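You operate a simulated robot arm through the tools that you are given. There is no shell and no other tool.

You run a simulated robot arm. Do the job below in one go: nothing can be reset, and whatever is moved stays where it is left.

TASK
Set the fence to the job card's width, clamp it, and lay the card's board between fence and stop.

It is judged by the outcome, as a careful person would: the job done as asked, and still so three seconds after it is handed in. It fails if anything else is knocked over, pushed out of place, dropped, spilled or broken.

THE ROBOT
A 7-joint arm with a three-finger gripper, fixed in place. Base frame: the origin is at the foot of the arm, x ahead of it, y to its left, z up; the work surface is at about z = 78. Readings come in cm, degrees, newtons and seconds.
Its first joint turns from -166.0 to 166.0 degrees. Payload 2.69 kg.
The TCP is the grasp point between the finger pads, 3 cm short of the fingertips. In the tool frame z runs along the fingers and y along their closing line. The gripper opens to 12.8 cm. The gripper's body begins 11.7 cm behind the TCP.
Orientation is told as [roll, pitch, yaw] about the base's x, y, z axes, in that order, counted from this pose: with the fingers straight down and closing along the base's y, the tool's x points along the base's -x, its y along +y and its z along -z.

THE INTERFACE
- The arm moves only by the tool drive_tool. Its argument "plan" is a list of rows, each a list of 3 entries, a list of its own where there are three numbers: the finger opening in cm, from 0 to 12.8, then the shift along the tool's x, y, z in units of 20 mm (1.0 is 20 mm), then the turn, a rotation vector about the tool's x, y, z in units of 6 degrees (1.0 is 6 degrees). In form: [[hand, [x, y, z], [wx, wy, wz]], ...]. A call has 1 to 20 rows; each row shifts and turns the commanded pose from where the row before left it, along the tool's axes as they then stand. A call with a number of a shift or a turn outside -1 to 1 is refused whole. Each row takes 0.2 s and may step no farther than 5 cm and 8.6 degrees from the row before; otherwise, or with a gripper value out of range, the whole call is refused. Where a pose cannot be reached the arm comes as near as it can. A force on the tool above 40 N (or 10 N above the force at the start of the call, whichever is more), or a blocked arm, ends the call early, and 0.2 s more pass. The fingers move at their own pace and stop on an object; they squeeze with about 22 N. The grip force told is the motor's: it shows also when the fingers shut on nothing. Time passes only in rows, and 0.2 s behind the last, so rows that do not move let the fingers close. It gives the time, the measured TCP pose, the force on the tool (base axes), the opening and the grip force at its end, in the units of the frame above (readings bear some noise), with the torque about the TCP (base axes, N m) and any sound that the robot's microphone picked up.
- Cameras (640 x 400 px; columns grow to the right, rows downward): "scene" is fixed at [39.86, -65.22, 150.15]; the picture's right is [0.97, -0.23, 0.00], its down [-0.16, -0.70, -0.70] and it looks along [0.16, 0.68, -0.72] (base axes); focal length 327 px, centre (320, 200). "wrist" rides on the gripper at [5.8, 5.4, -13.1] in the tool frame; the picture's right is [-0.68, 0.74, 0.00], its down [-0.62, -0.57, -0.55] and it looks along [-0.40, -0.37, 0.84] (tool axes); focal length 234 px, centre (320, 200). There is no depth. A picture from a camera that has moved, and an enlarged one, comes with that camera's place and axes in the base frame and with its lens.
- grab_frame(camera): a new picture of that camera. No time passes.
- move_column(by): slides the trunk up (or, below 0, down) by that many cm; the arm rides with it, the base frame stays. It gives what a move gives, with no picture.
- zoom(camera, box): a new picture of the part [left, top, right, bottom] of that camera's present view, enlarged. No time passes.
- job_done(): hands the job in; it is judged then, once.

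Places have to be worked out from the pictures, the camera data and where the tool is seen. Open the gripper and draw the arm clear of the work before you hand the job in, unless the task says otherwise.

The tools are called after "Request:" by a JSON object that holds its "name" and its "arguments". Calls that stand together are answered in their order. drive_tool: Moves the arm, as the interface text tells. Its arguments: {"type":"object","properties":{"plan":{"type":"array","items":{"type":"array"}}},"required":["plan"]} The other tools are called the same way: move_column (by) slides the trunk up or down; grab_frame (camera) takes a picture; zoom (camera, box) takes an enlarged picture of a part of a camera's view; job_done () hands the job in.

At the start:

```text
time_s: 0.0
position: [69.83, 6.03, 104.9]
tcp_rot: [0.0, 0.0, 0.0]
contact_force: [0.2, -0.2, 0.3]
ft_torque: [0.03, 0.01, 0.0]
finger_gap: 12.8
grasp_force: 0.0
trunk travel left (down, up): [-15.0, 20.0]
```

scene: 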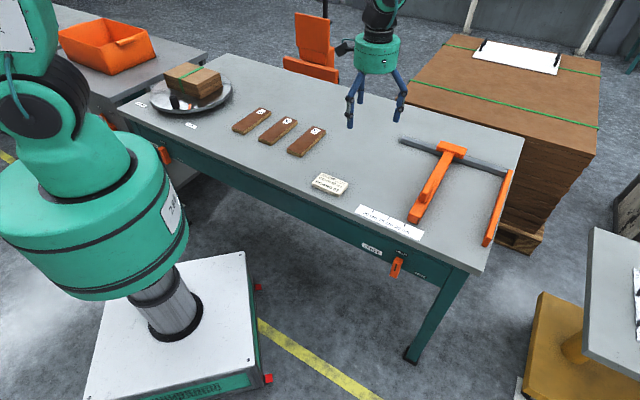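
wrist: 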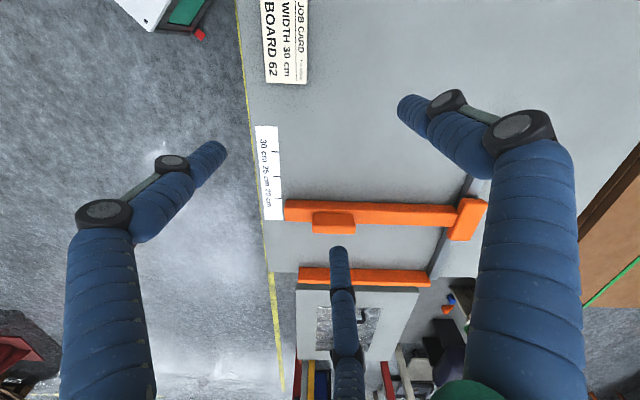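

The card seems to read "width 30 cm, board 62". I'll zoom in on the card, the scale, the boards and the lever to check.

Request:
{"name": "zoom", "arguments": {"camera": "scene", "box": [300, 160, 440, 250]}}

Request:
{"name": "zoom", "arguments": {"camera": "scene", "box": [220, 90, 340, 165]}}

Request:
{"name": "zoom", "arguments": {"camera": "scene", "box": [340, 120, 540, 250]}}

Request:
{"name": "zoom", "arguments": {"camera": "scene", "box": [350, 230, 450, 290]}}

Request:
{"name": "zoom", "arguments": {"camera": "wrist", "box": [230, 0, 500, 170]}}

Request:
{"name": "zoom", "arguments": {"camera": "wrist", "box": [240, 110, 500, 300]}}

```text
4.44 times, centred on (370, 205) of scene
camera zoom: at [39.86, -65.22, 150.15], right [0.97, -0.23, 0.0], down [-0.16, -0.7, -0.7], along [0.16, 0.68, -0.72], focal length 1455 px, centre (98, 178)
```

zoom: 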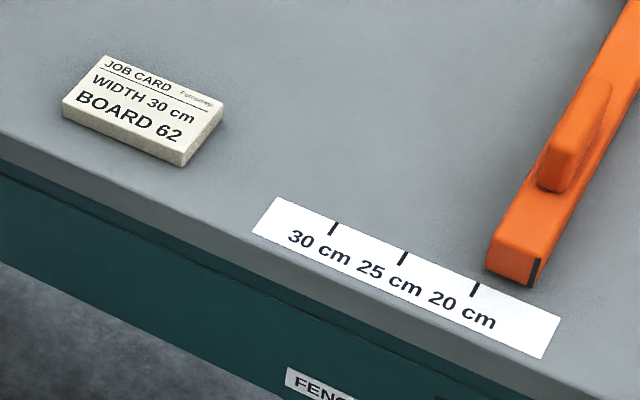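

```text
5.33 times, centred on (280, 128) of scene
camera zoom: at [39.86, -65.22, 150.15], right [0.97, -0.23, 0.0], down [-0.16, -0.7, -0.7], along [0.16, 0.68, -0.72], focal length 1746 px, centre (533, 587)
```

zoom: 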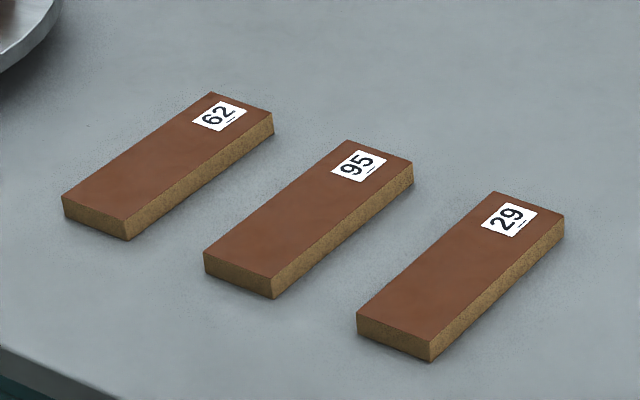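

```text
3.08 times, centred on (440, 185) of scene
camera zoom: at [39.86, -65.22, 150.15], right [0.97, -0.23, 0.0], down [-0.16, -0.7, -0.7], along [0.16, 0.68, -0.72], focal length 1007 px, centre (-49, 246)
```

zoom: 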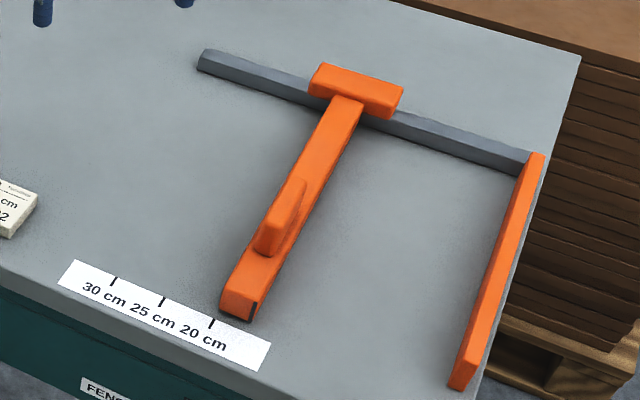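

```text
6.40 times, centred on (400, 260) of scene
camera zoom: at [39.86, -65.22, 150.15], right [0.97, -0.23, 0.0], down [-0.16, -0.7, -0.7], along [0.16, 0.68, -0.72], focal length 2095 px, centre (-192, -184)
```

zoom: 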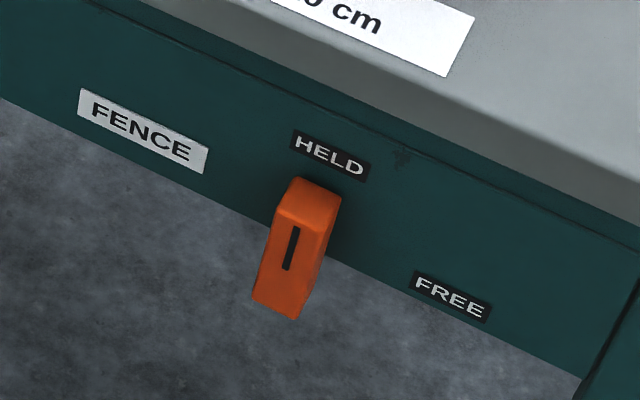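

```text
2.35 times, centred on (365, 85) of wrist
camera zoom: at [64.0, 11.51, 118.01], right [0.68, 0.74, 0.0], down [0.62, -0.57, 0.55], along [0.4, -0.37, -0.84], focal length 551 px, centre (214, 471)
```

zoom: 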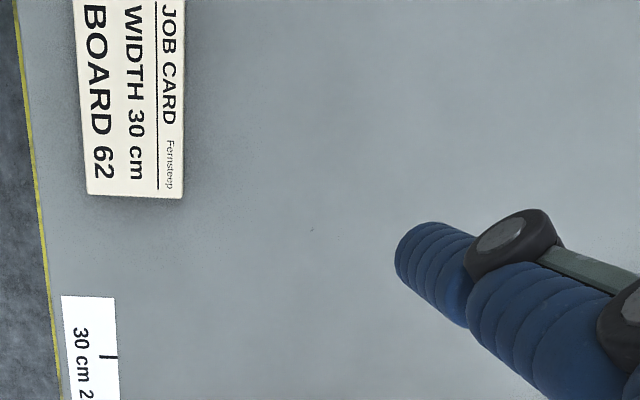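

```text
2.11 times, centred on (370, 205) of wrist
camera zoom: at [64.0, 11.51, 118.01], right [0.68, 0.74, 0.0], down [0.62, -0.57, 0.55], along [0.4, -0.37, -0.84], focal length 493 px, centre (215, 190)
```

zoom: 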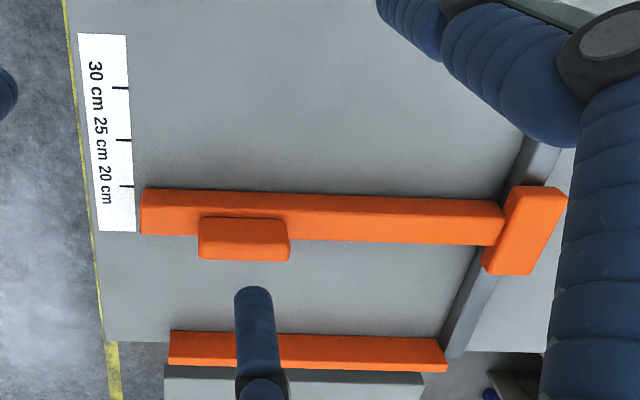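

The fence index looks to be near 17 cm now and must go to 30. The fence lever stands at HELD with FREE to its right. I'll look closer at the front of the table, including the other orange lever on the left.

Request:
{"name": "zoom", "arguments": {"camera": "scene", "box": [370, 240, 430, 290]}}

Request:
{"name": "zoom", "arguments": {"camera": "scene", "box": [120, 90, 220, 180]}}

Request:
{"name": "zoom", "arguments": {"camera": "scene", "box": [400, 170, 450, 230]}}

Request:
{"name": "zoom", "arguments": {"camera": "scene", "box": [350, 190, 480, 290]}}

```text
8.00 times, centred on (400, 265) of scene
camera zoom: at [39.86, -65.22, 150.15], right [0.97, -0.23, 0.0], down [-0.16, -0.7, -0.7], along [0.16, 0.68, -0.72], focal length 2619 px, centre (-320, -320)
```

zoom: 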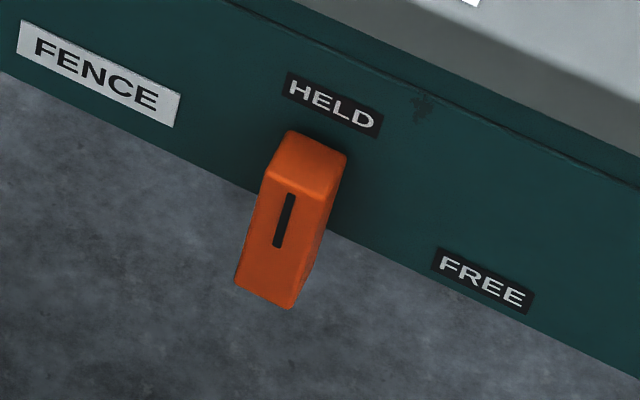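

```text
4.44 times, centred on (170, 135) of scene
camera zoom: at [39.86, -65.22, 150.15], right [0.97, -0.23, 0.0], down [-0.16, -0.7, -0.7], along [0.16, 0.68, -0.72], focal length 1455 px, centre (987, 489)
```

zoom: 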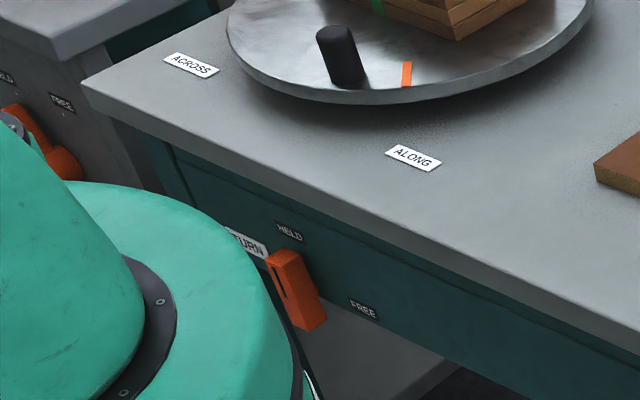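

```text
6.67 times, centred on (425, 200) of scene
camera zoom: at [39.86, -65.22, 150.15], right [0.97, -0.23, 0.0], down [-0.16, -0.7, -0.7], along [0.16, 0.68, -0.72], focal length 2182 px, centre (-380, 200)
```

zoom: 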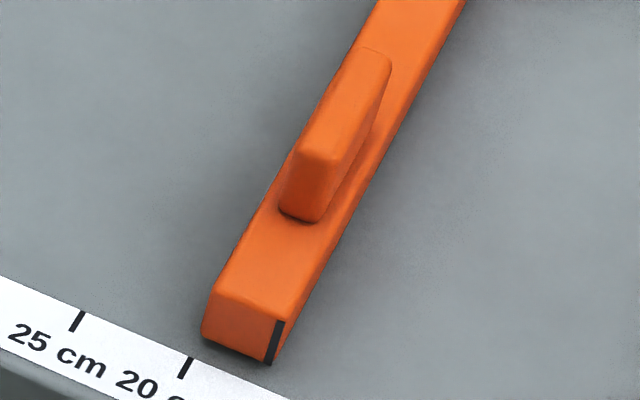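

```text
4.00 times, centred on (415, 240) of scene
camera zoom: at [39.86, -65.22, 150.15], right [0.97, -0.23, 0.0], down [-0.16, -0.7, -0.7], along [0.16, 0.68, -0.72], focal length 1310 px, centre (-60, 40)
```

zoom: 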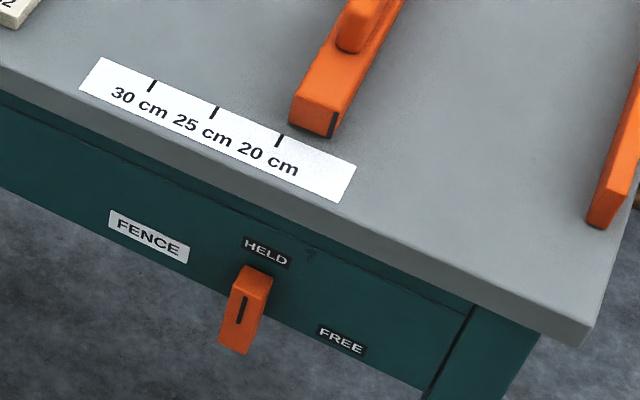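

The lever pivots low on the apron, up for HELD and right for FREE. The apron faces about (-0.7,-0.7), so I'll move the arm out in front of the table and turn the tool to point at that face.

Request:
{"name": "drive_tool", "arguments": {"plan": [[4, [0.35, -1, 0], [0, 0, 0]], [0, [0.35, -1, 0], [0, 0, 0]], [0, [0.35, -1, 0], [0, 0, 0]], [0, [0.35, -1, 0], [0, 0, 0]], [0, [0.35, -1, 0], [0, 0, 0]], [0, [0.35, -1, 0], [0, 0, 0]], [0, [0.35, -1, 0], [0, 0, 0]], [0, [0.35, -1, 0], [0, 0, 0]], [0, [0.35, -1, 0], [0, 0, 0]], [0, [0.35, -1, 0], [0, 0, 0]], [0, [0.35, -1, 0], [0, 0, 0]], [0, [0.35, -1, 0], [0, 0, 0]], [0, [0.35, -1, 0], [0, 0, 0]], [0, [0.35, -1, 0], [0, 0, 0]], [0, [0.35, -1, 0], [0, 0, 0]], [0, [0.35, -1, 0], [0, 0, 0]], [0, [0.35, -1, 0], [0, 0, 0]], [0, [0, 0, 0], [0, 0, 0]]]}}

```text
time_s: 3.8
position: [57.86, -28.04, 104.79]
tcp_rot: [-0.1, 0.0, 0.0]
contact_force: [-0.4, 0.9, -0.2]
ft_torque: [0.02, -0.04, 0.0]
finger_gap: 0.2
grasp_force: 21.8
trunk travel left (down, up): [-15.0, 20.0]
```

The arm is in front of the table. Next I yaw +45° and start tilting the tool towards the apron.

Request:
{"name": "drive_tool", "arguments": {"plan": [[0, [0, 0, 0], [0, 0, -0.9375]], [0, [0, 0, 0], [0, 0, -0.9375]], [0, [0, 0, 0], [0, 0, -0.9375]], [0, [0, 0, 0], [0, 0, -0.9375]], [0, [0, 0, 0], [0, 0, -0.9375]], [0, [0, 0, 0], [0, 0, -0.9375]], [0, [0, 0, 0], [0, 0, -0.9375]], [0, [0, 0, 0], [0, 0, -0.9375]], [0, [0, 0, 0], [0, -1, 0]], [0, [0, 0, 0], [0, -1, 0]], [0, [0, 0, 0], [0, -1, 0]], [0, [0, 0, 0], [0, -1, 0]], [0, [0, 0, 0], [0, -1, 0]], [0, [0, 0, 0], [0, -1, 0]], [0, [0, 0, 0], [0, -1, 0]], [0, [0, 0, 0], [0, 0, 0]]]}}

Request:
{"name": "grab_frame", "arguments": {"camera": "wrist"}}

Request:
{"name": "grab_frame", "arguments": {"camera": "scene"}}

```text
time_s: 7.2
position: [57.84, -28.03, 104.86]
tcp_rot: [0.0, -42.1, 45.0]
contact_force: [-0.7, -0.6, -0.2]
ft_torque: [0.0, -0.03, 0.02]
finger_gap: 0.18
grasp_force: 22.2
trunk travel left (down, up): [-15.0, 20.0]
```

```text
taken
camera wrist: at [44.89, -33.38, 110.73], right [-0.17, 0.88, 0.45], down [0.46, -0.34, 0.82], along [0.87, 0.35, -0.35], focal length 234 px, centre (320, 200)
```

wrist: 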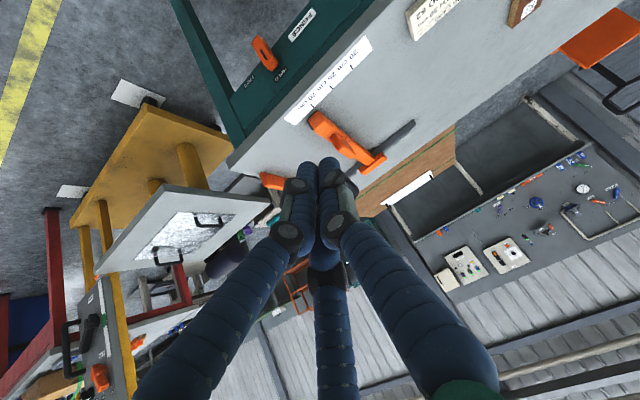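

```text
taken
```

scene: 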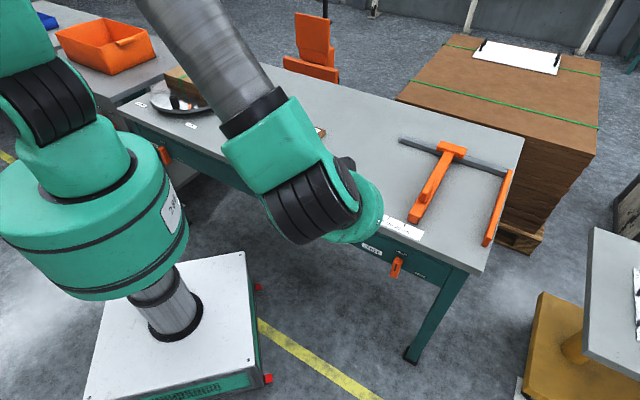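

The lever shows in the wrist view, upside down. I'll zoom in to triangulate it.

Request:
{"name": "zoom", "arguments": {"camera": "wrist", "box": [210, 0, 370, 110]}}

```text
3.64 times, centred on (290, 55) of wrist
camera zoom: at [44.89, -33.38, 110.73], right [-0.17, 0.88, 0.45], down [0.46, -0.34, 0.82], along [0.87, 0.35, -0.35], focal length 852 px, centre (429, 727)
```

zoom: 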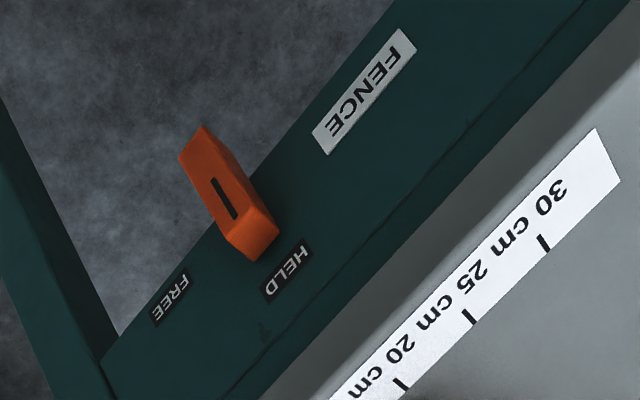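

Triangulation puts the lever at roughly e≈65 (along the front edge), n≈41–43 (distance out to the apron) and z≈58–66, pivoting near z≈60.5. I'll finish the tilt to horizontal and begin lowering in front of the table.

Request:
{"name": "drive_tool", "arguments": {"plan": [[0, [0, 0, 0], [0, -1, 0]], [0, [0, 0, 0], [0, -1, 0]], [0, [0, 0, 0], [0, -1, 0]], [0, [0, 0, 0], [0, -1, 0]], [0, [0, 0, 0], [0, -1, 0]], [0, [0, 0, 0], [0, -1, 0]], [0, [0, 0, 0], [0, -1, 0]], [0, [0, 0, 0], [0, -1, 0]], [0, [1, 0, 0], [0, 0, 0]], [0, [1, 0, 0], [0, 0, 0]], [0, [1, 0, 0], [0, 0, 0]], [0, [1, 0, 0], [0, 0, 0]], [0, [1, 0, 0], [0, 0, 0]], [0, [1, 0, 0], [0, 0, 0]], [0, [1, 0, 0], [0, 0, 0]], [0, [1, 0, 0], [0, 0, 0]], [0, [1, 0, 0], [0, 0, 0]], [0, [1, 0, 0], [0, 0, 0]], [0, [0, 0, 0], [0, 0, 0]]]}}

Request:
{"name": "grab_frame", "arguments": {"camera": "scene"}}

Request:
{"name": "grab_frame", "arguments": {"camera": "wrist"}}

```text
time_s: 11.2
position: [57.85, -28.0, 84.91]
tcp_rot: [-105.5, -90.0, 150.6]
contact_force: [0.0, -0.4, -0.7]
ft_torque: [0.0, -0.02, 0.02]
finger_gap: 0.21
grasp_force: 22.4
trunk travel left (down, up): [-15.0, 20.0]
```

```text
taken
```

scene: 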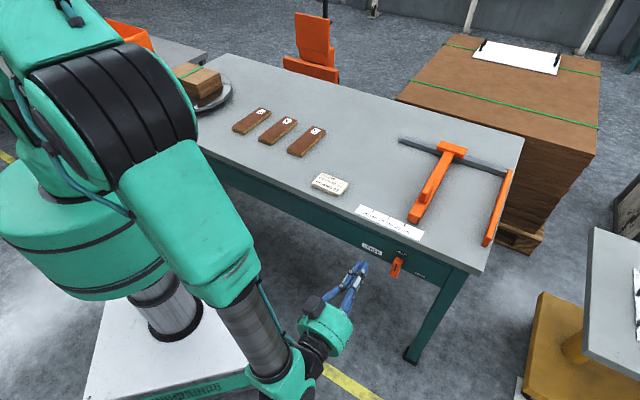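

```text
taken
camera wrist: at [44.91, -33.36, 79.12], right [-0.52, 0.52, 0.68], down [0.01, -0.79, 0.62], along [0.85, 0.33, 0.4], focal length 234 px, centre (320, 200)
```

wrist: 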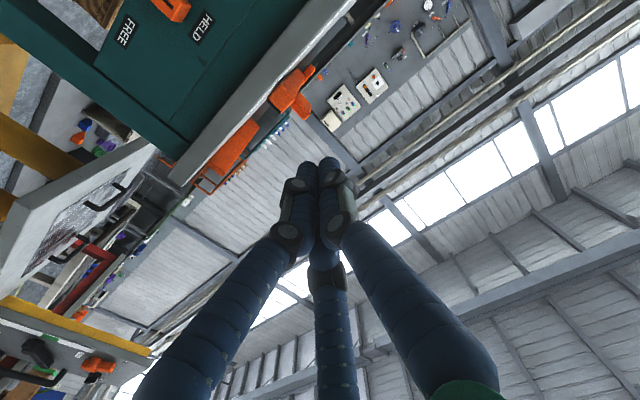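

Horizontal now. I'll lower to z≈65 and look before moving in.

Request:
{"name": "drive_tool", "arguments": {"plan": [[0, [1, 0, 0], [0, 0, 0]], [0, [1, 0, 0], [0, 0, 0]], [0, [1, 0, 0], [0, 0, 0]], [0, [1, 0, 0], [0, 0, 0]], [0, [1, 0, 0], [0, 0, 0]], [0, [1, 0, 0], [0, 0, 0]], [0, [1, 0, 0], [0, 0, 0]], [0, [1, 0, 0], [0, 0, 0]], [0, [1, 0, 0], [0, 0, 0]], [0, [1, 0, 0], [0, 0, 0]], [0, [0, 0, 1], [0, 0, 0]], [0, [0, 0, 1], [0, 0, 0]], [0, [0, 0, 1], [0, 0, 0]], [0, [0, 0, 1], [0, 0, 0]], [0, [0, 0, 1], [0, 0, 0]], [0, [0, 0, 0], [0, 0, 0]]]}}

Request:
{"name": "grab_frame", "arguments": {"camera": "wrist"}}

Request:
{"name": "zoom", "arguments": {"camera": "scene", "box": [340, 210, 460, 310]}}

```text
time_s: 14.6
position: [65.07, -20.9, 64.92]
tcp_rot: [5.1, -90.0, 39.7]
contact_force: [0.5, -0.3, 0.1]
ft_torque: [0.02, -0.01, 0.01]
finger_gap: 0.23
grasp_force: 22.2
trunk travel left (down, up): [-15.0, 20.0]
```

```text
taken
camera wrist: at [52.01, -26.24, 59.13], right [-0.52, 0.52, 0.68], down [0.01, -0.79, 0.62], along [0.85, 0.33, 0.4], focal length 234 px, centre (320, 200)
```

wrist: 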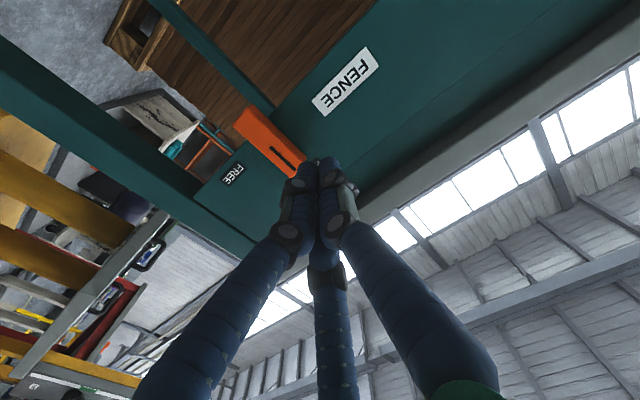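

```text
4.00 times, centred on (400, 260) of scene
camera zoom: at [39.86, -65.22, 150.15], right [0.97, -0.23, 0.0], down [-0.16, -0.7, -0.7], along [0.16, 0.68, -0.72], focal length 1310 px, centre (0, -40)
```

zoom: 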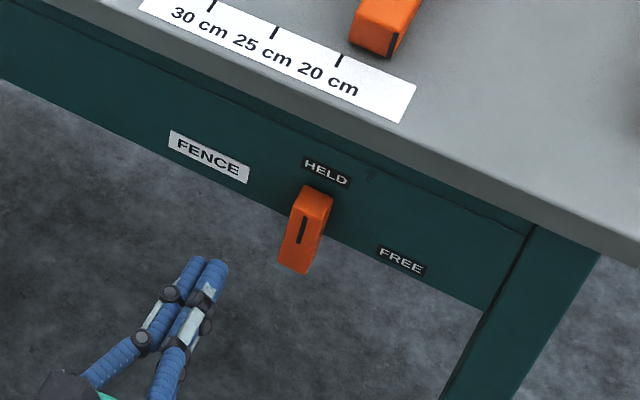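

The projected fingertip matches the picture. I'll move in to put the fingertips beside the lever at n≈42.7.

Request:
{"name": "drive_tool", "arguments": {"plan": [[0, [0, 0, 1], [0, 0, 0]], [0, [0, 0, 1], [0, 0, 0]], [0, [0, 0, 1], [0, 0, 0]], [0, [0, 0, 1], [0, 0, 0]], [0, [0, 0, 0.2], [0, 0, 0]], [0, [0, 0, 0], [0, 0, 0]]]}}

Request:
{"name": "grab_frame", "arguments": {"camera": "wrist"}}

Request:
{"name": "zoom", "arguments": {"camera": "scene", "box": [360, 220, 440, 290]}}

```text
time_s: 16.0
position: [71.01, -15.06, 64.92]
tcp_rot: [45.7, -90.0, -0.9]
contact_force: [0.2, -0.5, -0.1]
ft_torque: [-0.02, 0.0, 0.03]
finger_gap: 0.23
grasp_force: 22.1
trunk travel left (down, up): [-15.0, 20.0]
```

```text
taken
camera wrist: at [57.92, -20.3, 59.11], right [-0.52, 0.52, 0.68], down [0.01, -0.79, 0.62], along [0.85, 0.33, 0.4], focal length 234 px, centre (320, 200)
```

wrist: 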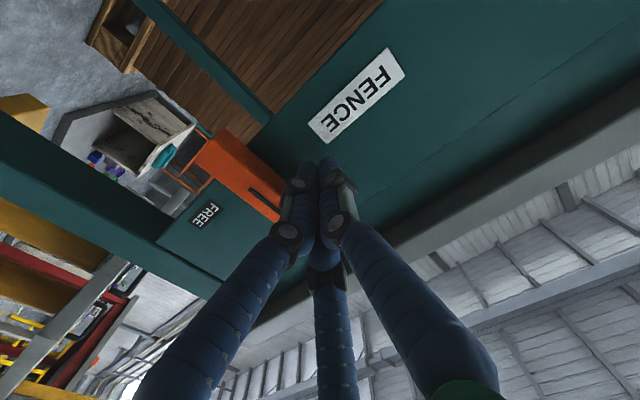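

```text
5.71 times, centred on (400, 255) of scene
camera zoom: at [39.86, -65.22, 150.15], right [0.97, -0.23, 0.0], down [-0.16, -0.7, -0.7], along [0.16, 0.68, -0.72], focal length 1871 px, centre (-137, -114)
```

zoom: 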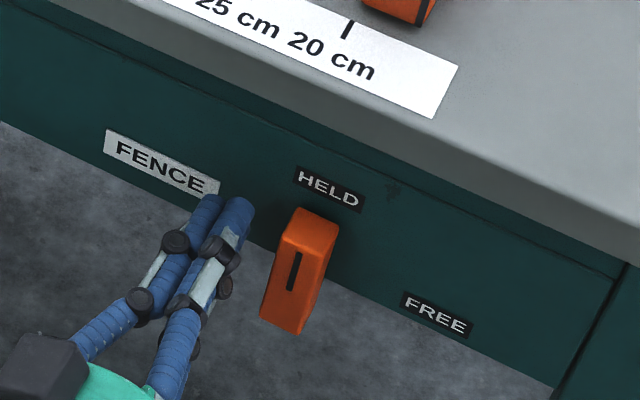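

Fingers sit just left of the lever. Now I sweep them right and then down along the lever's arc to FREE.

Request:
{"name": "drive_tool", "arguments": {"plan": [[0, [0, -0.5, 0], [0, 0, 0]], [0, [-0.04, -0.5, 0], [0, 0, 0]], [0, [-0.1, -0.3, 0], [0, 0, 0]], [0, [-0.1, -0.3, 0], [0, 0, 0]], [0, [-0.02, -0.31, 0], [0, 0, 0]], [0, [-0.02, -0.31, 0], [0, 0, 0]], [0, [0.06, -0.31, 0], [0, 0, 0]], [0, [0.06, -0.31, 0], [0, 0, 0]], [0, [0.14, -0.28, 0], [0, 0, 0]], [0, [0.14, -0.28, 0], [0, 0, 0]], [0, [0.2, -0.23, 0], [0, 0, 0]], [0, [0.2, -0.23, 0], [0, 0, 0]], [0, [0.26, -0.17, 0], [0, 0, 0]], [0, [0.26, -0.17, 0], [0, 0, 0]], [0, [0.15, 0, 0], [0, 0, 0]], [0, [0.15, 0, 0], [0, 0, 0]], [0, [0, 0, 0], [0, 0, 0]]]}}

Request:
{"name": "grab_frame", "arguments": {"camera": "wrist"}}

Request:
{"name": "zoom", "arguments": {"camera": "scene", "box": [360, 220, 440, 290]}}

```text
time_s: 18.7
position: [76.57, -20.54, 64.32]
tcp_rot: [-149.0, -89.4, -165.8]
contact_force: [-1.6, 0.8, 14.3]
ft_torque: [0.09, -0.11, 0.2]
finger_gap: 0.19
grasp_force: 21.8
trunk travel left (down, up): [-15.0, 20.0]
stopped in row 13: the force on the tool passed its limit at 61 N (the readings are from after the stop); the commanded pose is now the measured one
```

```text
taken
camera wrist: at [63.65, -25.88, 58.39], right [-0.53, 0.52, 0.67], down [0.01, -0.79, 0.61], along [0.85, 0.33, 0.41], focal length 234 px, centre (320, 200)
```

wrist: 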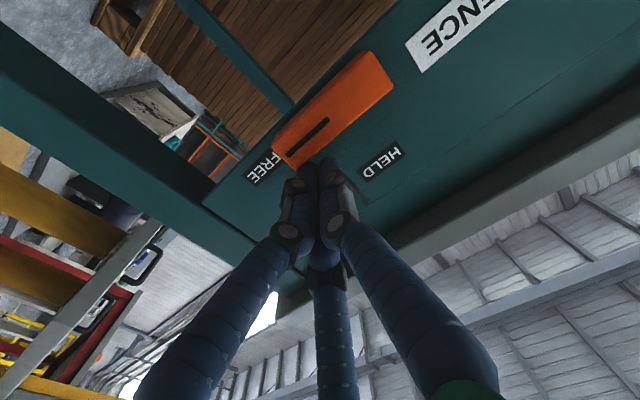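

```text
5.71 times, centred on (400, 255) of scene
camera zoom: at [39.86, -65.22, 150.15], right [0.97, -0.23, 0.0], down [-0.16, -0.7, -0.7], along [0.16, 0.68, -0.72], focal length 1871 px, centre (-137, -114)
```

zoom: 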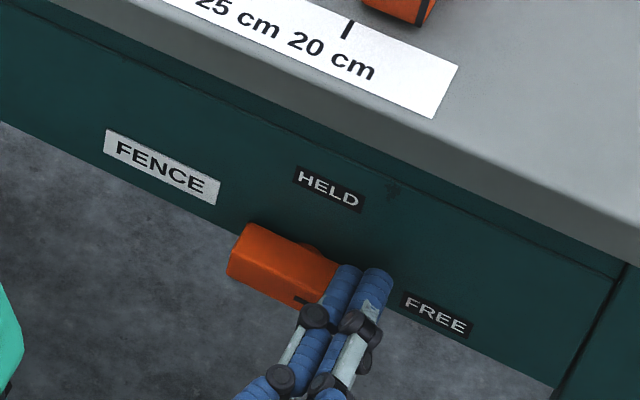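

The lever is now horizontal at FREE and against its stop (61 N). I'll back off upward and retreat.

Request:
{"name": "drive_tool", "arguments": {"plan": [[0, [-0.25, 0, 0], [0, 0, 0]], [0, [-0.1, 0, -0.5], [0, 0, 0]], [0, [0, 0, -1], [0, 0, 0]], [0, [0, 0, -1], [0, 0, 0]], [0, [0, 0, -1], [0, 0, 0]], [0, [0, 0, -1], [0, 0, 0]], [0, [0, 0, -1], [0, 0, 0]], [0, [0, 0, -1], [0, 0, 0]], [0, [0, 0, -1], [0, 0, 0]], [0, [0, 0, -1], [0, 0, 0]], [0, [0, 0, -1], [0, 0, 0]], [0, [0, 0, 0], [0, 0, 0]]]}}

Request:
{"name": "zoom", "arguments": {"camera": "scene", "box": [360, 220, 440, 290]}}

Request:
{"name": "grab_frame", "arguments": {"camera": "wrist"}}

```text
time_s: 21.3
position: [63.09, -34.08, 64.57]
tcp_rot: [-160.8, -89.6, -153.9]
contact_force: [0.2, 1.0, -0.8]
ft_torque: [-0.03, 0.02, -0.01]
finger_gap: 0.25
grasp_force: 22.2
trunk travel left (down, up): [-15.0, 20.0]
```

```text
5.71 times, centred on (400, 255) of scene
camera zoom: at [39.86, -65.22, 150.15], right [0.97, -0.23, 0.0], down [-0.16, -0.7, -0.7], along [0.16, 0.68, -0.72], focal length 1871 px, centre (-137, -114)
```

zoom: 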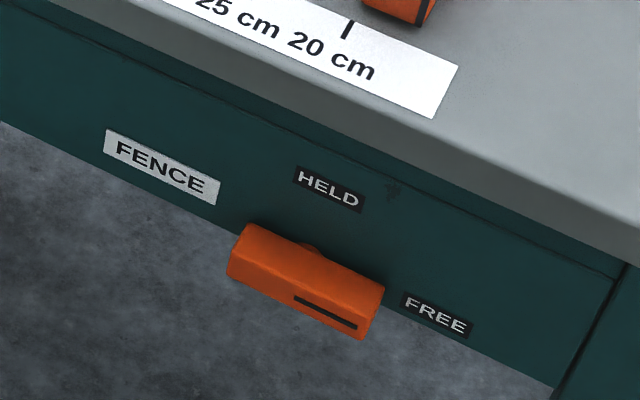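

```text
taken
camera wrist: at [50.15, -39.36, 58.73], right [-0.53, 0.52, 0.67], down [0.01, -0.79, 0.61], along [0.85, 0.33, 0.41], focal length 234 px, centre (320, 200)
```

wrist: 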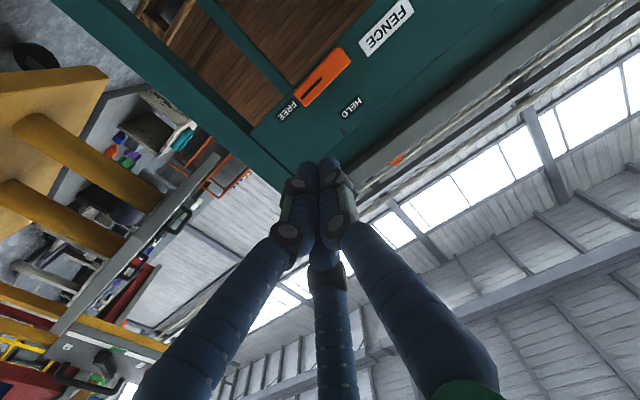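

The lever rests at FREE. Now I raise the arm well above the table level.

Request:
{"name": "drive_tool", "arguments": {"plan": [[0, [-1, 0, 0], [0, 0, 0]], [0, [-1, 0, 0], [0, 0, 0]], [0, [-1, 0, 0], [0, 0, 0]], [0, [-1, 0, 0], [0, 0, 0]], [0, [-1, 0, 0], [0, 0, 0]], [0, [-1, 0, 0], [0, 0, 0]], [0, [-1, 0, 0], [0, 0, 0]], [0, [-1, 0, 0], [0, 0, 0]], [0, [-1, 0, 0], [0, 0, 0]], [0, [-1, 0, 0], [0, 0, 0]], [0, [-1, 0, 0], [0, 0, 0]], [0, [-1, 0, 0], [0, 0, 0]], [0, [-1, 0, 0], [0, 0, 0]], [0, [-1, 0, 0], [0, 0, 0]], [0, [-1, 0, 0], [0, 0, 0]], [0, [-1, 0, 0], [0, 0, 0]], [0, [-1, 0, 0], [0, 0, 0]], [0, [-1, 0, 0], [0, 0, 0]], [0, [-1, 0, 0], [0, 0, 0]], [0, [0, 0, 0], [0, 0, 0]]]}}

Request:
{"name": "drive_tool", "arguments": {"plan": [[0, [0, 0, 0], [0, 1, 0]], [0, [0, 0, 0], [0, 1, 0]], [0, [0, 0, 0], [0, 1, 0]], [0, [0, 0, 0], [0, 1, 0]], [0, [0, 0, 0], [0, 1, 0]], [0, [0, 0, 0], [0, 1, 0]], [0, [0, 0, 0], [0, 1, 0]], [0, [0, 0, 0], [0, 1, 0]], [0, [0, 0, 0], [0, 1, 0]], [0, [0, 0, 0], [0, 1, 0]], [0, [0, 0, 0], [0, 1, 0]], [0, [0, 0, 0], [0, 1, 0]], [0, [0, 0, 0], [0, 1, 0]], [0, [0, 0, 0], [0, 1, 0]], [0, [0, 0, 0], [0, 1, 0]], [0, [0, 0, 0], [0, 0, 0]]]}}

```text
time_s: 25.5
position: [62.98, -33.96, 102.69]
tcp_rot: [-160.6, -89.7, -154.2]
contact_force: [0.1, 1.3, -0.4]
ft_torque: [-0.02, 0.01, -0.02]
finger_gap: 0.23
grasp_force: 22.2
trunk travel left (down, up): [-15.0, 20.0]
```

```text
time_s: 28.9
position: [63.05, -34.03, 102.65]
tcp_rot: [-0.1, -0.3, 45.2]
contact_force: [0.3, -0.1, 0.0]
ft_torque: [0.0, 0.01, 0.01]
finger_gap: 0.23
grasp_force: 22.3
trunk travel left (down, up): [-15.0, 20.0]
```

Tool is vertical again at yaw 45°. I'll move over the fence handle, which I put at about (86.1,-5.3) with its top near z≈85, opening the fingers on the way.

Request:
{"name": "drive_tool", "arguments": {"plan": [[6, [-0.963, 0.106, 0], [0, 0, 0]], [6, [-0.963, 0.106, 0], [0, 0, 0]], [6, [-0.963, 0.106, 0], [0, 0, 0]], [6, [-0.963, 0.106, 0], [0, 0, 0]], [6, [-0.963, 0.106, 0], [0, 0, 0]], [6, [-0.963, 0.106, 0], [0, 0, 0]], [6, [-0.963, 0.106, 0], [0, 0, 0]], [6, [-0.963, 0.106, 0], [0, 0, 0]], [6, [-0.963, 0.106, 0], [0, 0, 0]], [6, [-0.963, 0.106, 0], [0, 0, 0]], [6, [-0.963, 0.106, 0], [0, 0, 0]], [6, [-0.963, 0.106, 0], [0, 0, 0]], [6, [-0.963, 0.106, 0], [0, 0, 0]], [6, [-0.963, 0.106, 0], [0, 0, 0]], [6, [-0.963, 0.106, 0], [0, 0, 0]], [6, [-0.963, 0.106, 0], [0, 0, 0]], [6, [-0.963, 0.106, 0], [0, 0, 0]], [6, [-0.963, 0.106, 0], [0, 0, 0]], [6, [-0.963, 0.106, 0], [0, 0, 0]], [6, [0, 0, 0], [0, 0, 0]]]}}

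Request:
{"name": "grab_frame", "arguments": {"camera": "wrist"}}

Request:
{"name": "grab_frame", "arguments": {"camera": "scene"}}

```text
time_s: 33.1
position: [85.93, -5.22, 102.99]
tcp_rot: [-0.2, -0.3, 45.2]
contact_force: [0.0, 0.9, -0.3]
ft_torque: [-0.01, 0.03, -0.01]
finger_gap: 6.0
grasp_force: 0.1
trunk travel left (down, up): [-15.0, 20.0]
```

```text
taken
camera wrist: at [78.03, -5.51, 116.04], right [-0.05, 1.0, 0.0], down [0.83, 0.04, 0.55], along [0.55, 0.03, -0.83], focal length 234 px, centre (320, 200)
```

wrist: 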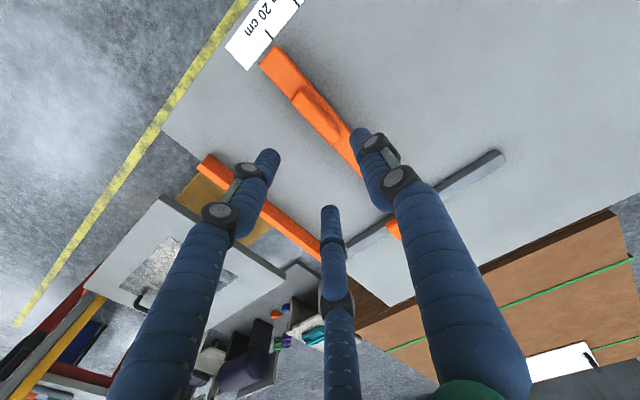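

```text
taken
```

scene: 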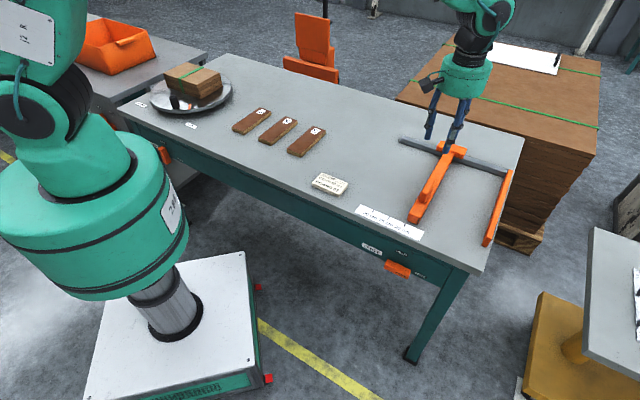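

I'll zoom to check the handle's position from this viewpoint.

Request:
{"name": "zoom", "arguments": {"camera": "wrist", "box": [230, 30, 390, 130]}}

Request:
{"name": "zoom", "arguments": {"camera": "scene", "box": [390, 90, 500, 240]}}

```text
4.00 times, centred on (310, 80) of wrist
camera zoom: at [78.03, -5.51, 116.04], right [-0.05, 1.0, 0.0], down [0.83, 0.04, 0.55], along [0.55, 0.03, -0.83], focal length 937 px, centre (360, 680)
```

zoom: 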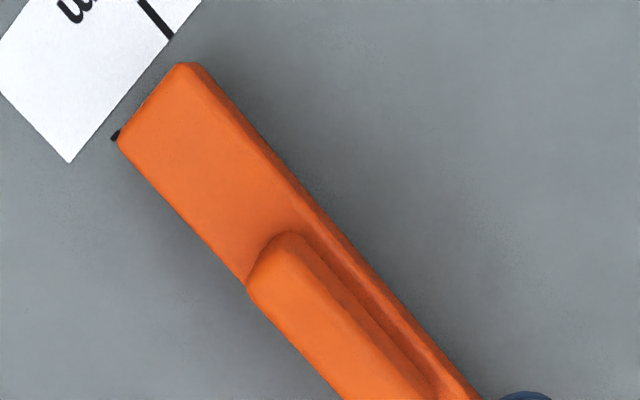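

```text
2.67 times, centred on (445, 165) of scene
camera zoom: at [39.86, -65.22, 150.15], right [0.97, -0.23, 0.0], down [-0.16, -0.7, -0.7], along [0.16, 0.68, -0.72], focal length 873 px, centre (-13, 293)
```

zoom: 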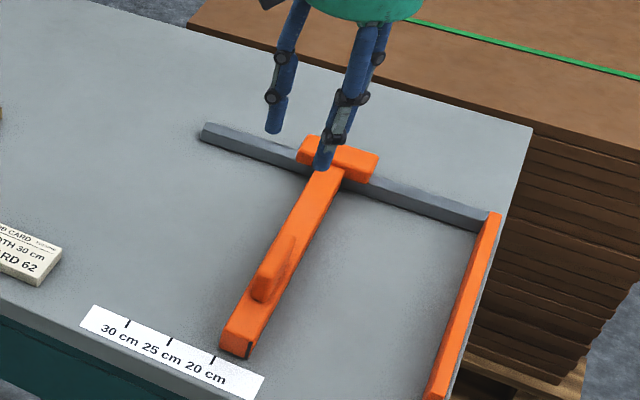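

From this view the handle is at e≈64.7, n≈56, with the fence bar at e 63.3–66.3. I'll correct slightly and descend around the handle to z≈84.6, keeping the fingertips above the bar.

Request:
{"name": "drive_tool", "arguments": {"plan": [[5, [0.4, -0.125, 0.5], [0, 0, 0]], [5, [0, 0, 1], [0, 0, 0]], [5, [0, 0, 1], [0, 0, 0]], [5, [0, 0, 1], [0, 0, 0]], [5, [0, 0, 1], [0, 0, 0]], [5, [0, 0, 1], [0, 0, 0]], [5, [0, 0, 1], [0, 0, 0]], [5, [0, 0, 1], [0, 0, 0]], [5, [0, 0, 0.8], [0, 0, 0]], [5, [0, 0, 0], [0, 0, 0]]]}}

Request:
{"name": "zoom", "arguments": {"camera": "scene", "box": [380, 110, 480, 240]}}

Request:
{"name": "grab_frame", "arguments": {"camera": "wrist"}}

```text
time_s: 35.3
position: [85.67, -5.91, 86.22]
tcp_rot: [-0.1, -0.5, 45.2]
contact_force: [-0.2, -0.7, -0.1]
ft_torque: [-0.02, -0.03, -0.01]
finger_gap: 5.02
grasp_force: 0.1
trunk travel left (down, up): [-15.0, 20.0]
```

```text
3.08 times, centred on (430, 175) of scene
camera zoom: at [39.86, -65.22, 150.15], right [0.97, -0.23, 0.0], down [-0.16, -0.7, -0.7], along [0.16, 0.68, -0.72], focal length 1007 px, centre (-18, 277)
```

zoom: 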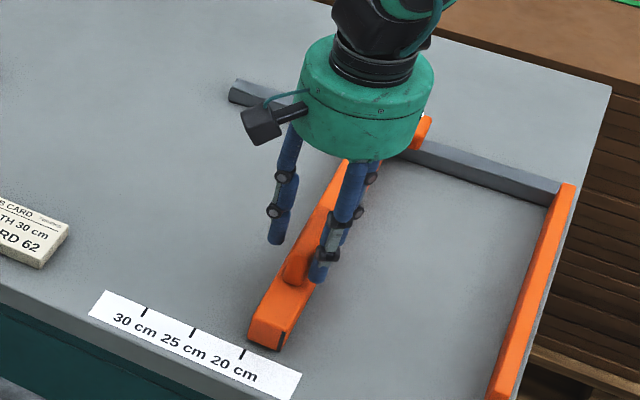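

```text
taken
camera wrist: at [77.68, -6.27, 99.34], right [-0.05, 1.0, 0.0], down [0.83, 0.04, 0.55], along [0.55, 0.03, -0.83], focal length 234 px, centre (320, 200)
```

wrist: 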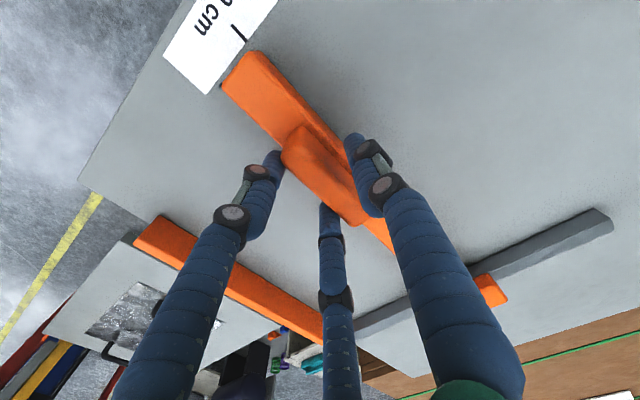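

The fingers straddle the handle. I'll lower another 1.7 cm and close on it.

Request:
{"name": "drive_tool", "arguments": {"plan": [[5, [0, 0, 0.45], [0, 0, 0]], [5, [0, 0, 0.4], [0, 0, 0]], [5, [0, 0, 0], [0, 0, 0]], [0, [0, 0, 0], [0, 0, 0]], [0, [0, 0, 0], [0, 0, 0]], [0, [0, 0, 0], [0, 0, 0]], [0, [0, 0, 0], [0, 0, 0]]]}}

Request:
{"name": "zoom", "arguments": {"camera": "scene", "box": [380, 110, 480, 240]}}

Request:
{"name": "grab_frame", "arguments": {"camera": "wrist"}}

```text
time_s: 36.9
position: [85.85, -5.94, 84.66]
tcp_rot: [-0.2, -0.3, 45.2]
contact_force: [10.0, 12.2, 3.0]
ft_torque: [0.58, -0.29, -0.39]
finger_gap: 3.09
grasp_force: 45.0
trunk travel left (down, up): [-15.0, 20.0]
```

```text
3.08 times, centred on (430, 175) of scene
camera zoom: at [39.86, -65.22, 150.15], right [0.97, -0.23, 0.0], down [-0.16, -0.7, -0.7], along [0.16, 0.68, -0.72], focal length 1007 px, centre (-18, 277)
```

zoom: 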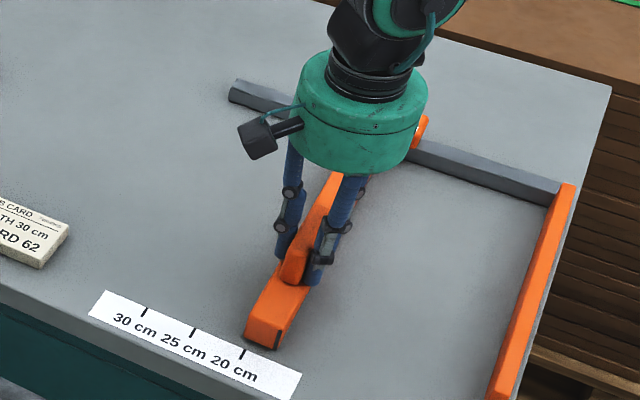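

```text
taken
camera wrist: at [77.79, -6.15, 97.76], right [-0.05, 1.0, 0.0], down [0.83, 0.04, 0.55], along [0.55, 0.03, -0.83], focal length 234 px, centre (320, 200)
```

wrist: 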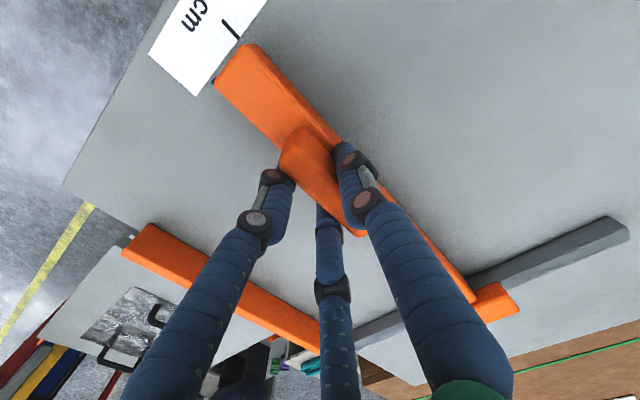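

Something is pushing along +n while gripped, so the handle is a bit farther out than the hand. I'll reopen, shift 0.6 cm along +n and close again.

Request:
{"name": "drive_tool", "arguments": {"plan": [[5, [0, 0, 0], [0, 0, 0]], [5, [0, 0, 0], [0, 0, 0]], [5, [-0.3, 0, 0], [0, 0, 0]], [5, [0, 0, 0], [0, 0, 0]], [0, [0, 0, 0], [0, 0, 0]], [0, [0, 0, 0], [0, 0, 0]], [0, [0, 0, 0], [0, 0, 0]], [0, [0, 0, 0], [0, 0, 0]]]}}

Request:
{"name": "grab_frame", "arguments": {"camera": "wrist"}}

```text
time_s: 38.7
position: [86.21, -5.53, 84.64]
tcp_rot: [-0.3, -0.4, 45.1]
contact_force: [7.7, 6.8, 6.0]
ft_torque: [0.47, -0.25, -0.38]
finger_gap: 3.09
grasp_force: 44.8
trunk travel left (down, up): [-15.0, 20.0]
```

```text
taken
camera wrist: at [78.19, -5.77, 97.74], right [-0.05, 1.0, 0.0], down [0.83, 0.04, 0.55], along [0.55, 0.03, -0.83], focal length 234 px, centre (320, 200)
```

wrist: 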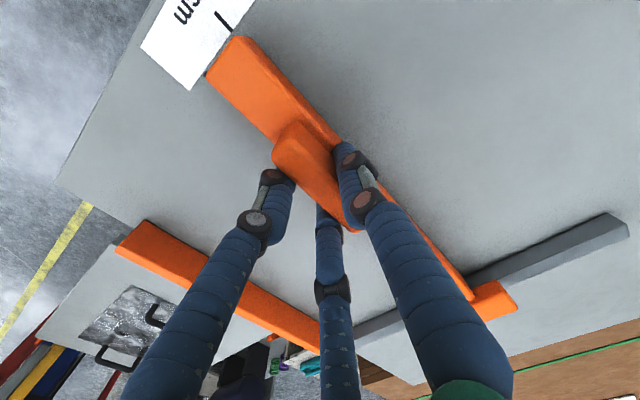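

Firm grip (gap unchanged). The index reads about 17.1, so I'll slide the fence roughly 12.9 cm towards the 30 mark, starting with 5 cm to see how it runs.

Request:
{"name": "drive_tool", "arguments": {"plan": [[0, [0, 0.25, 0], [0, 0, 0]], [0, [0, 0.25, 0], [0, 0, 0]], [0, [0, 0.5, 0], [0, 0, 0]], [0, [0, 0.5, 0], [0, 0, 0]], [0, [0, 0.5, 0], [0, 0, 0]], [0, [0, 0.5, 0], [0, 0, 0]], [0, [0, 0, 0], [0, 0, 0]], [0, [0, 0, 0], [0, 0, 0]]]}}

Request:
{"name": "grab_frame", "arguments": {"camera": "scene"}}

```text
time_s: 40.5
position: [82.46, -1.89, 84.62]
tcp_rot: [-0.2, -0.5, 45.1]
contact_force: [9.8, 13.5, 13.9]
ft_torque: [0.62, -0.09, -0.47]
finger_gap: 3.06
grasp_force: 44.9
trunk travel left (down, up): [-15.0, 20.0]
```

```text
taken
```

scene: 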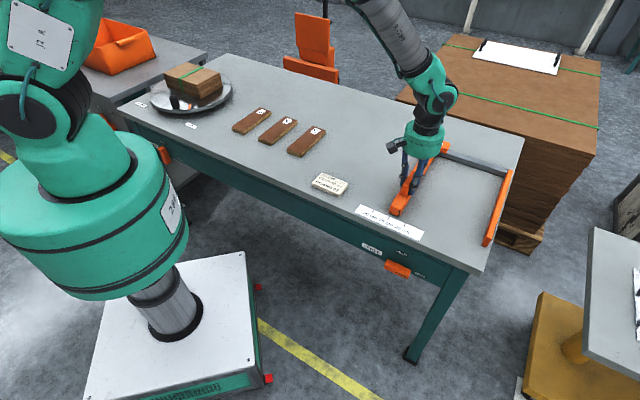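

The fence slides freely with the hand. I continue another 7.2 cm and then measure.

Request:
{"name": "drive_tool", "arguments": {"plan": [[0, [0, 0.4, 0], [0, 0, 0]], [0, [0, 0.5, 0], [0, 0, 0]], [0, [0, 0.5, 0], [0, 0, 0]], [0, [0, 0.5, 0], [0, 0, 0]], [0, [0, 0.5, 0], [0, 0, 0]], [0, [0, 0.5, 0], [0, 0, 0]], [0, [0, 0.4, 0], [0, 0, 0]], [0, [0, 0.3, 0], [0, 0, 0]], [0, [0, 0, 0], [0, 0, 0]], [0, [0, 0, 0], [0, 0, 0]]]}}

Request:
{"name": "zoom", "arguments": {"camera": "scene", "box": [350, 180, 410, 230]}}

Request:
{"name": "zoom", "arguments": {"camera": "wrist", "box": [180, 0, 300, 80]}}

```text
time_s: 42.7
position: [77.42, 3.26, 84.57]
tcp_rot: [-0.2, -0.3, 45.2]
contact_force: [15.2, 16.1, 24.2]
ft_torque: [0.84, -0.31, -0.49]
finger_gap: 3.08
grasp_force: 45.0
trunk travel left (down, up): [-15.0, 20.0]
```

```text
8.00 times, centred on (380, 205) of scene
camera zoom: at [39.86, -65.22, 150.15], right [0.97, -0.23, 0.0], down [-0.16, -0.7, -0.7], along [0.16, 0.68, -0.72], focal length 2619 px, centre (-160, 160)
```

zoom: 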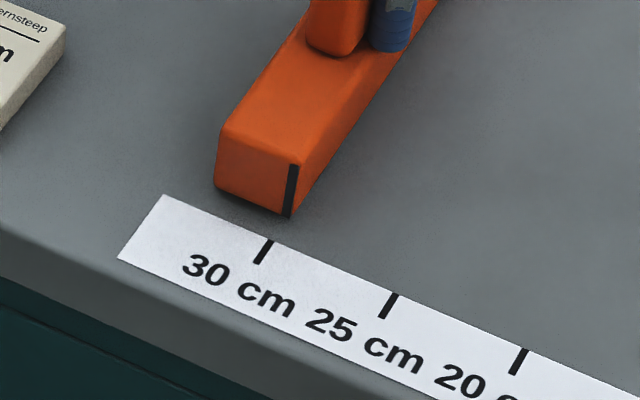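

```text
5.00 times, centred on (240, 40) of wrist
camera zoom: at [69.48, 2.91, 97.72], right [-0.05, 1.0, 0.0], down [0.83, 0.04, 0.56], along [0.55, 0.03, -0.83], focal length 1171 px, centre (720, 1000)
```

zoom: 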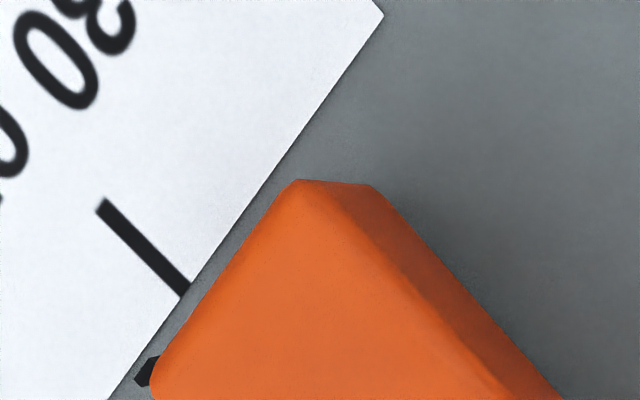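

The index lines up with the 30 mark (both at e≈53.3). I'll release the fingers gently and re-check.

Request:
{"name": "drive_tool", "arguments": {"plan": [[3.6, [0, 0, 0], [0, 0, 0]], [5, [0, 0, 0], [0, 0, 0]], [5, [0, 0, -0.3], [0, 0, 0]], [5, [0, 0, -1], [0, 0, 0]], [5, [0, 0, -1], [0, 0, 0]], [5, [0, 0, -1], [0, 0, 0]], [5, [0, 0, -1], [0, 0, 0]], [5, [0, 0, 0], [0, 0, 0]]]}}

Request:
{"name": "zoom", "arguments": {"camera": "scene", "box": [350, 180, 410, 230]}}

Request:
{"name": "zoom", "arguments": {"camera": "wrist", "box": [180, 0, 360, 120]}}

Request:
{"name": "grab_frame", "arguments": {"camera": "scene"}}

```text
time_s: 44.5
position: [77.42, 3.04, 93.17]
tcp_rot: [-0.1, -0.4, 45.1]
contact_force: [-0.6, -0.7, 0.0]
ft_torque: [0.02, -0.01, 0.03]
finger_gap: 5.0
grasp_force: 0.0
trunk travel left (down, up): [-15.0, 20.0]
```

```text
8.00 times, centred on (380, 205) of scene
camera zoom: at [39.86, -65.22, 150.15], right [0.97, -0.23, 0.0], down [-0.16, -0.7, -0.7], along [0.16, 0.68, -0.72], focal length 2619 px, centre (-160, 160)
```

zoom: 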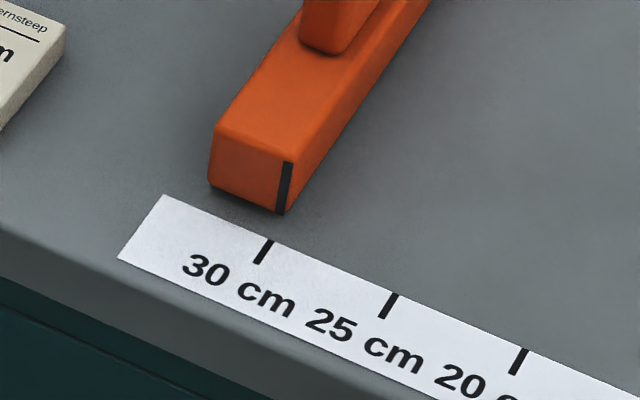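

```text
3.33 times, centred on (270, 60) of wrist
camera zoom: at [69.37, 2.8, 106.31], right [-0.05, 1.0, 0.0], down [0.83, 0.04, 0.55], along [0.55, 0.03, -0.83], focal length 781 px, centre (487, 667)
```

zoom: 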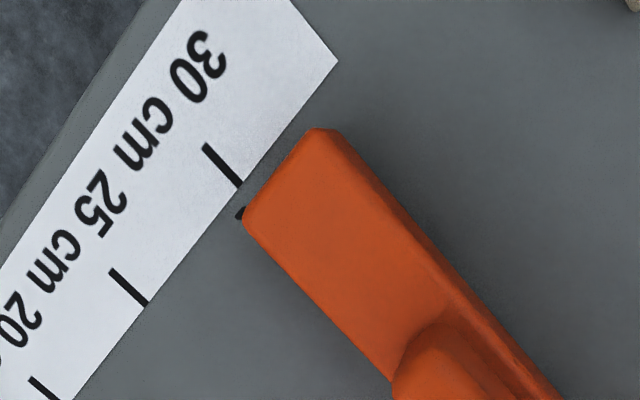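

```text
taken
```

scene: 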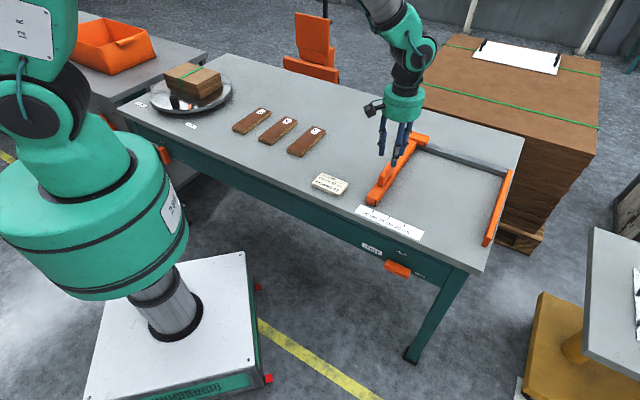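

Released, the fence relaxed about 3 mm past the mark (reads ~30.3). I'll re-centre over the handle, come down with the fingers open, and nudge it back with one finger.

Request:
{"name": "drive_tool", "arguments": {"plan": [[5, [0, 0.5, 0], [0, 0, 0]], [5, [0, 0, 1], [0, 0, 0]], [5, [0, 0, 1], [0, 0, 0]], [5, [0, 0, 1], [0, 0, 0]], [5, [0, 0, 1], [0, 0, 0]], [5, [0, 0, 0.2], [0, 0, 0]], [5, [0, 0, 0], [0, 0, 0]]]}}

Request:
{"name": "grab_frame", "arguments": {"camera": "wrist"}}

Request:
{"name": "zoom", "arguments": {"camera": "scene", "box": [350, 130, 450, 230]}}

```text
time_s: 45.5
position: [77.51, 3.74, 88.77]
tcp_rot: [-0.8, -1.1, 45.2]
contact_force: [-1.8, -6.8, 22.3]
ft_torque: [-0.96, 0.4, 0.19]
finger_gap: 5.69
grasp_force: 4.7
trunk travel left (down, up): [-15.0, 20.0]
stopped in row 4: the force on the tool passed its limit at 58 N (the readings are from after the stop); the commanded pose is now the measured one
```

```text
taken
camera wrist: at [69.27, 3.44, 101.78], right [-0.05, 1.0, 0.0], down [0.82, 0.04, 0.57], along [0.57, 0.03, -0.82], focal length 234 px, centre (320, 200)
```

wrist: 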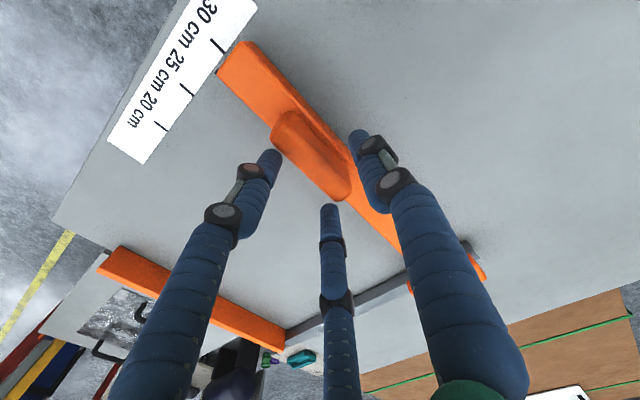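

```text
4.00 times, centred on (400, 180) of scene
camera zoom: at [39.86, -65.22, 150.15], right [0.97, -0.23, 0.0], down [-0.16, -0.7, -0.7], along [0.16, 0.68, -0.72], focal length 1310 px, centre (0, 280)
```

zoom: 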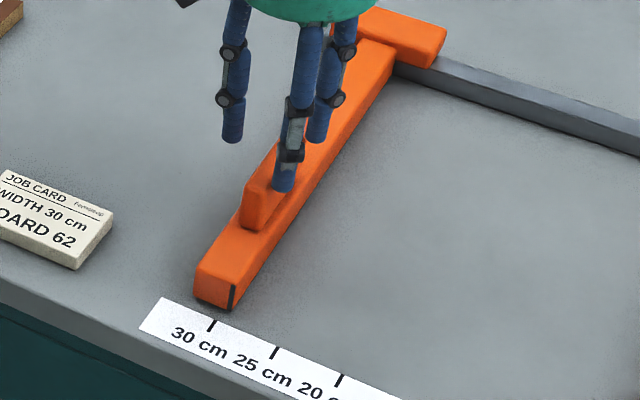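

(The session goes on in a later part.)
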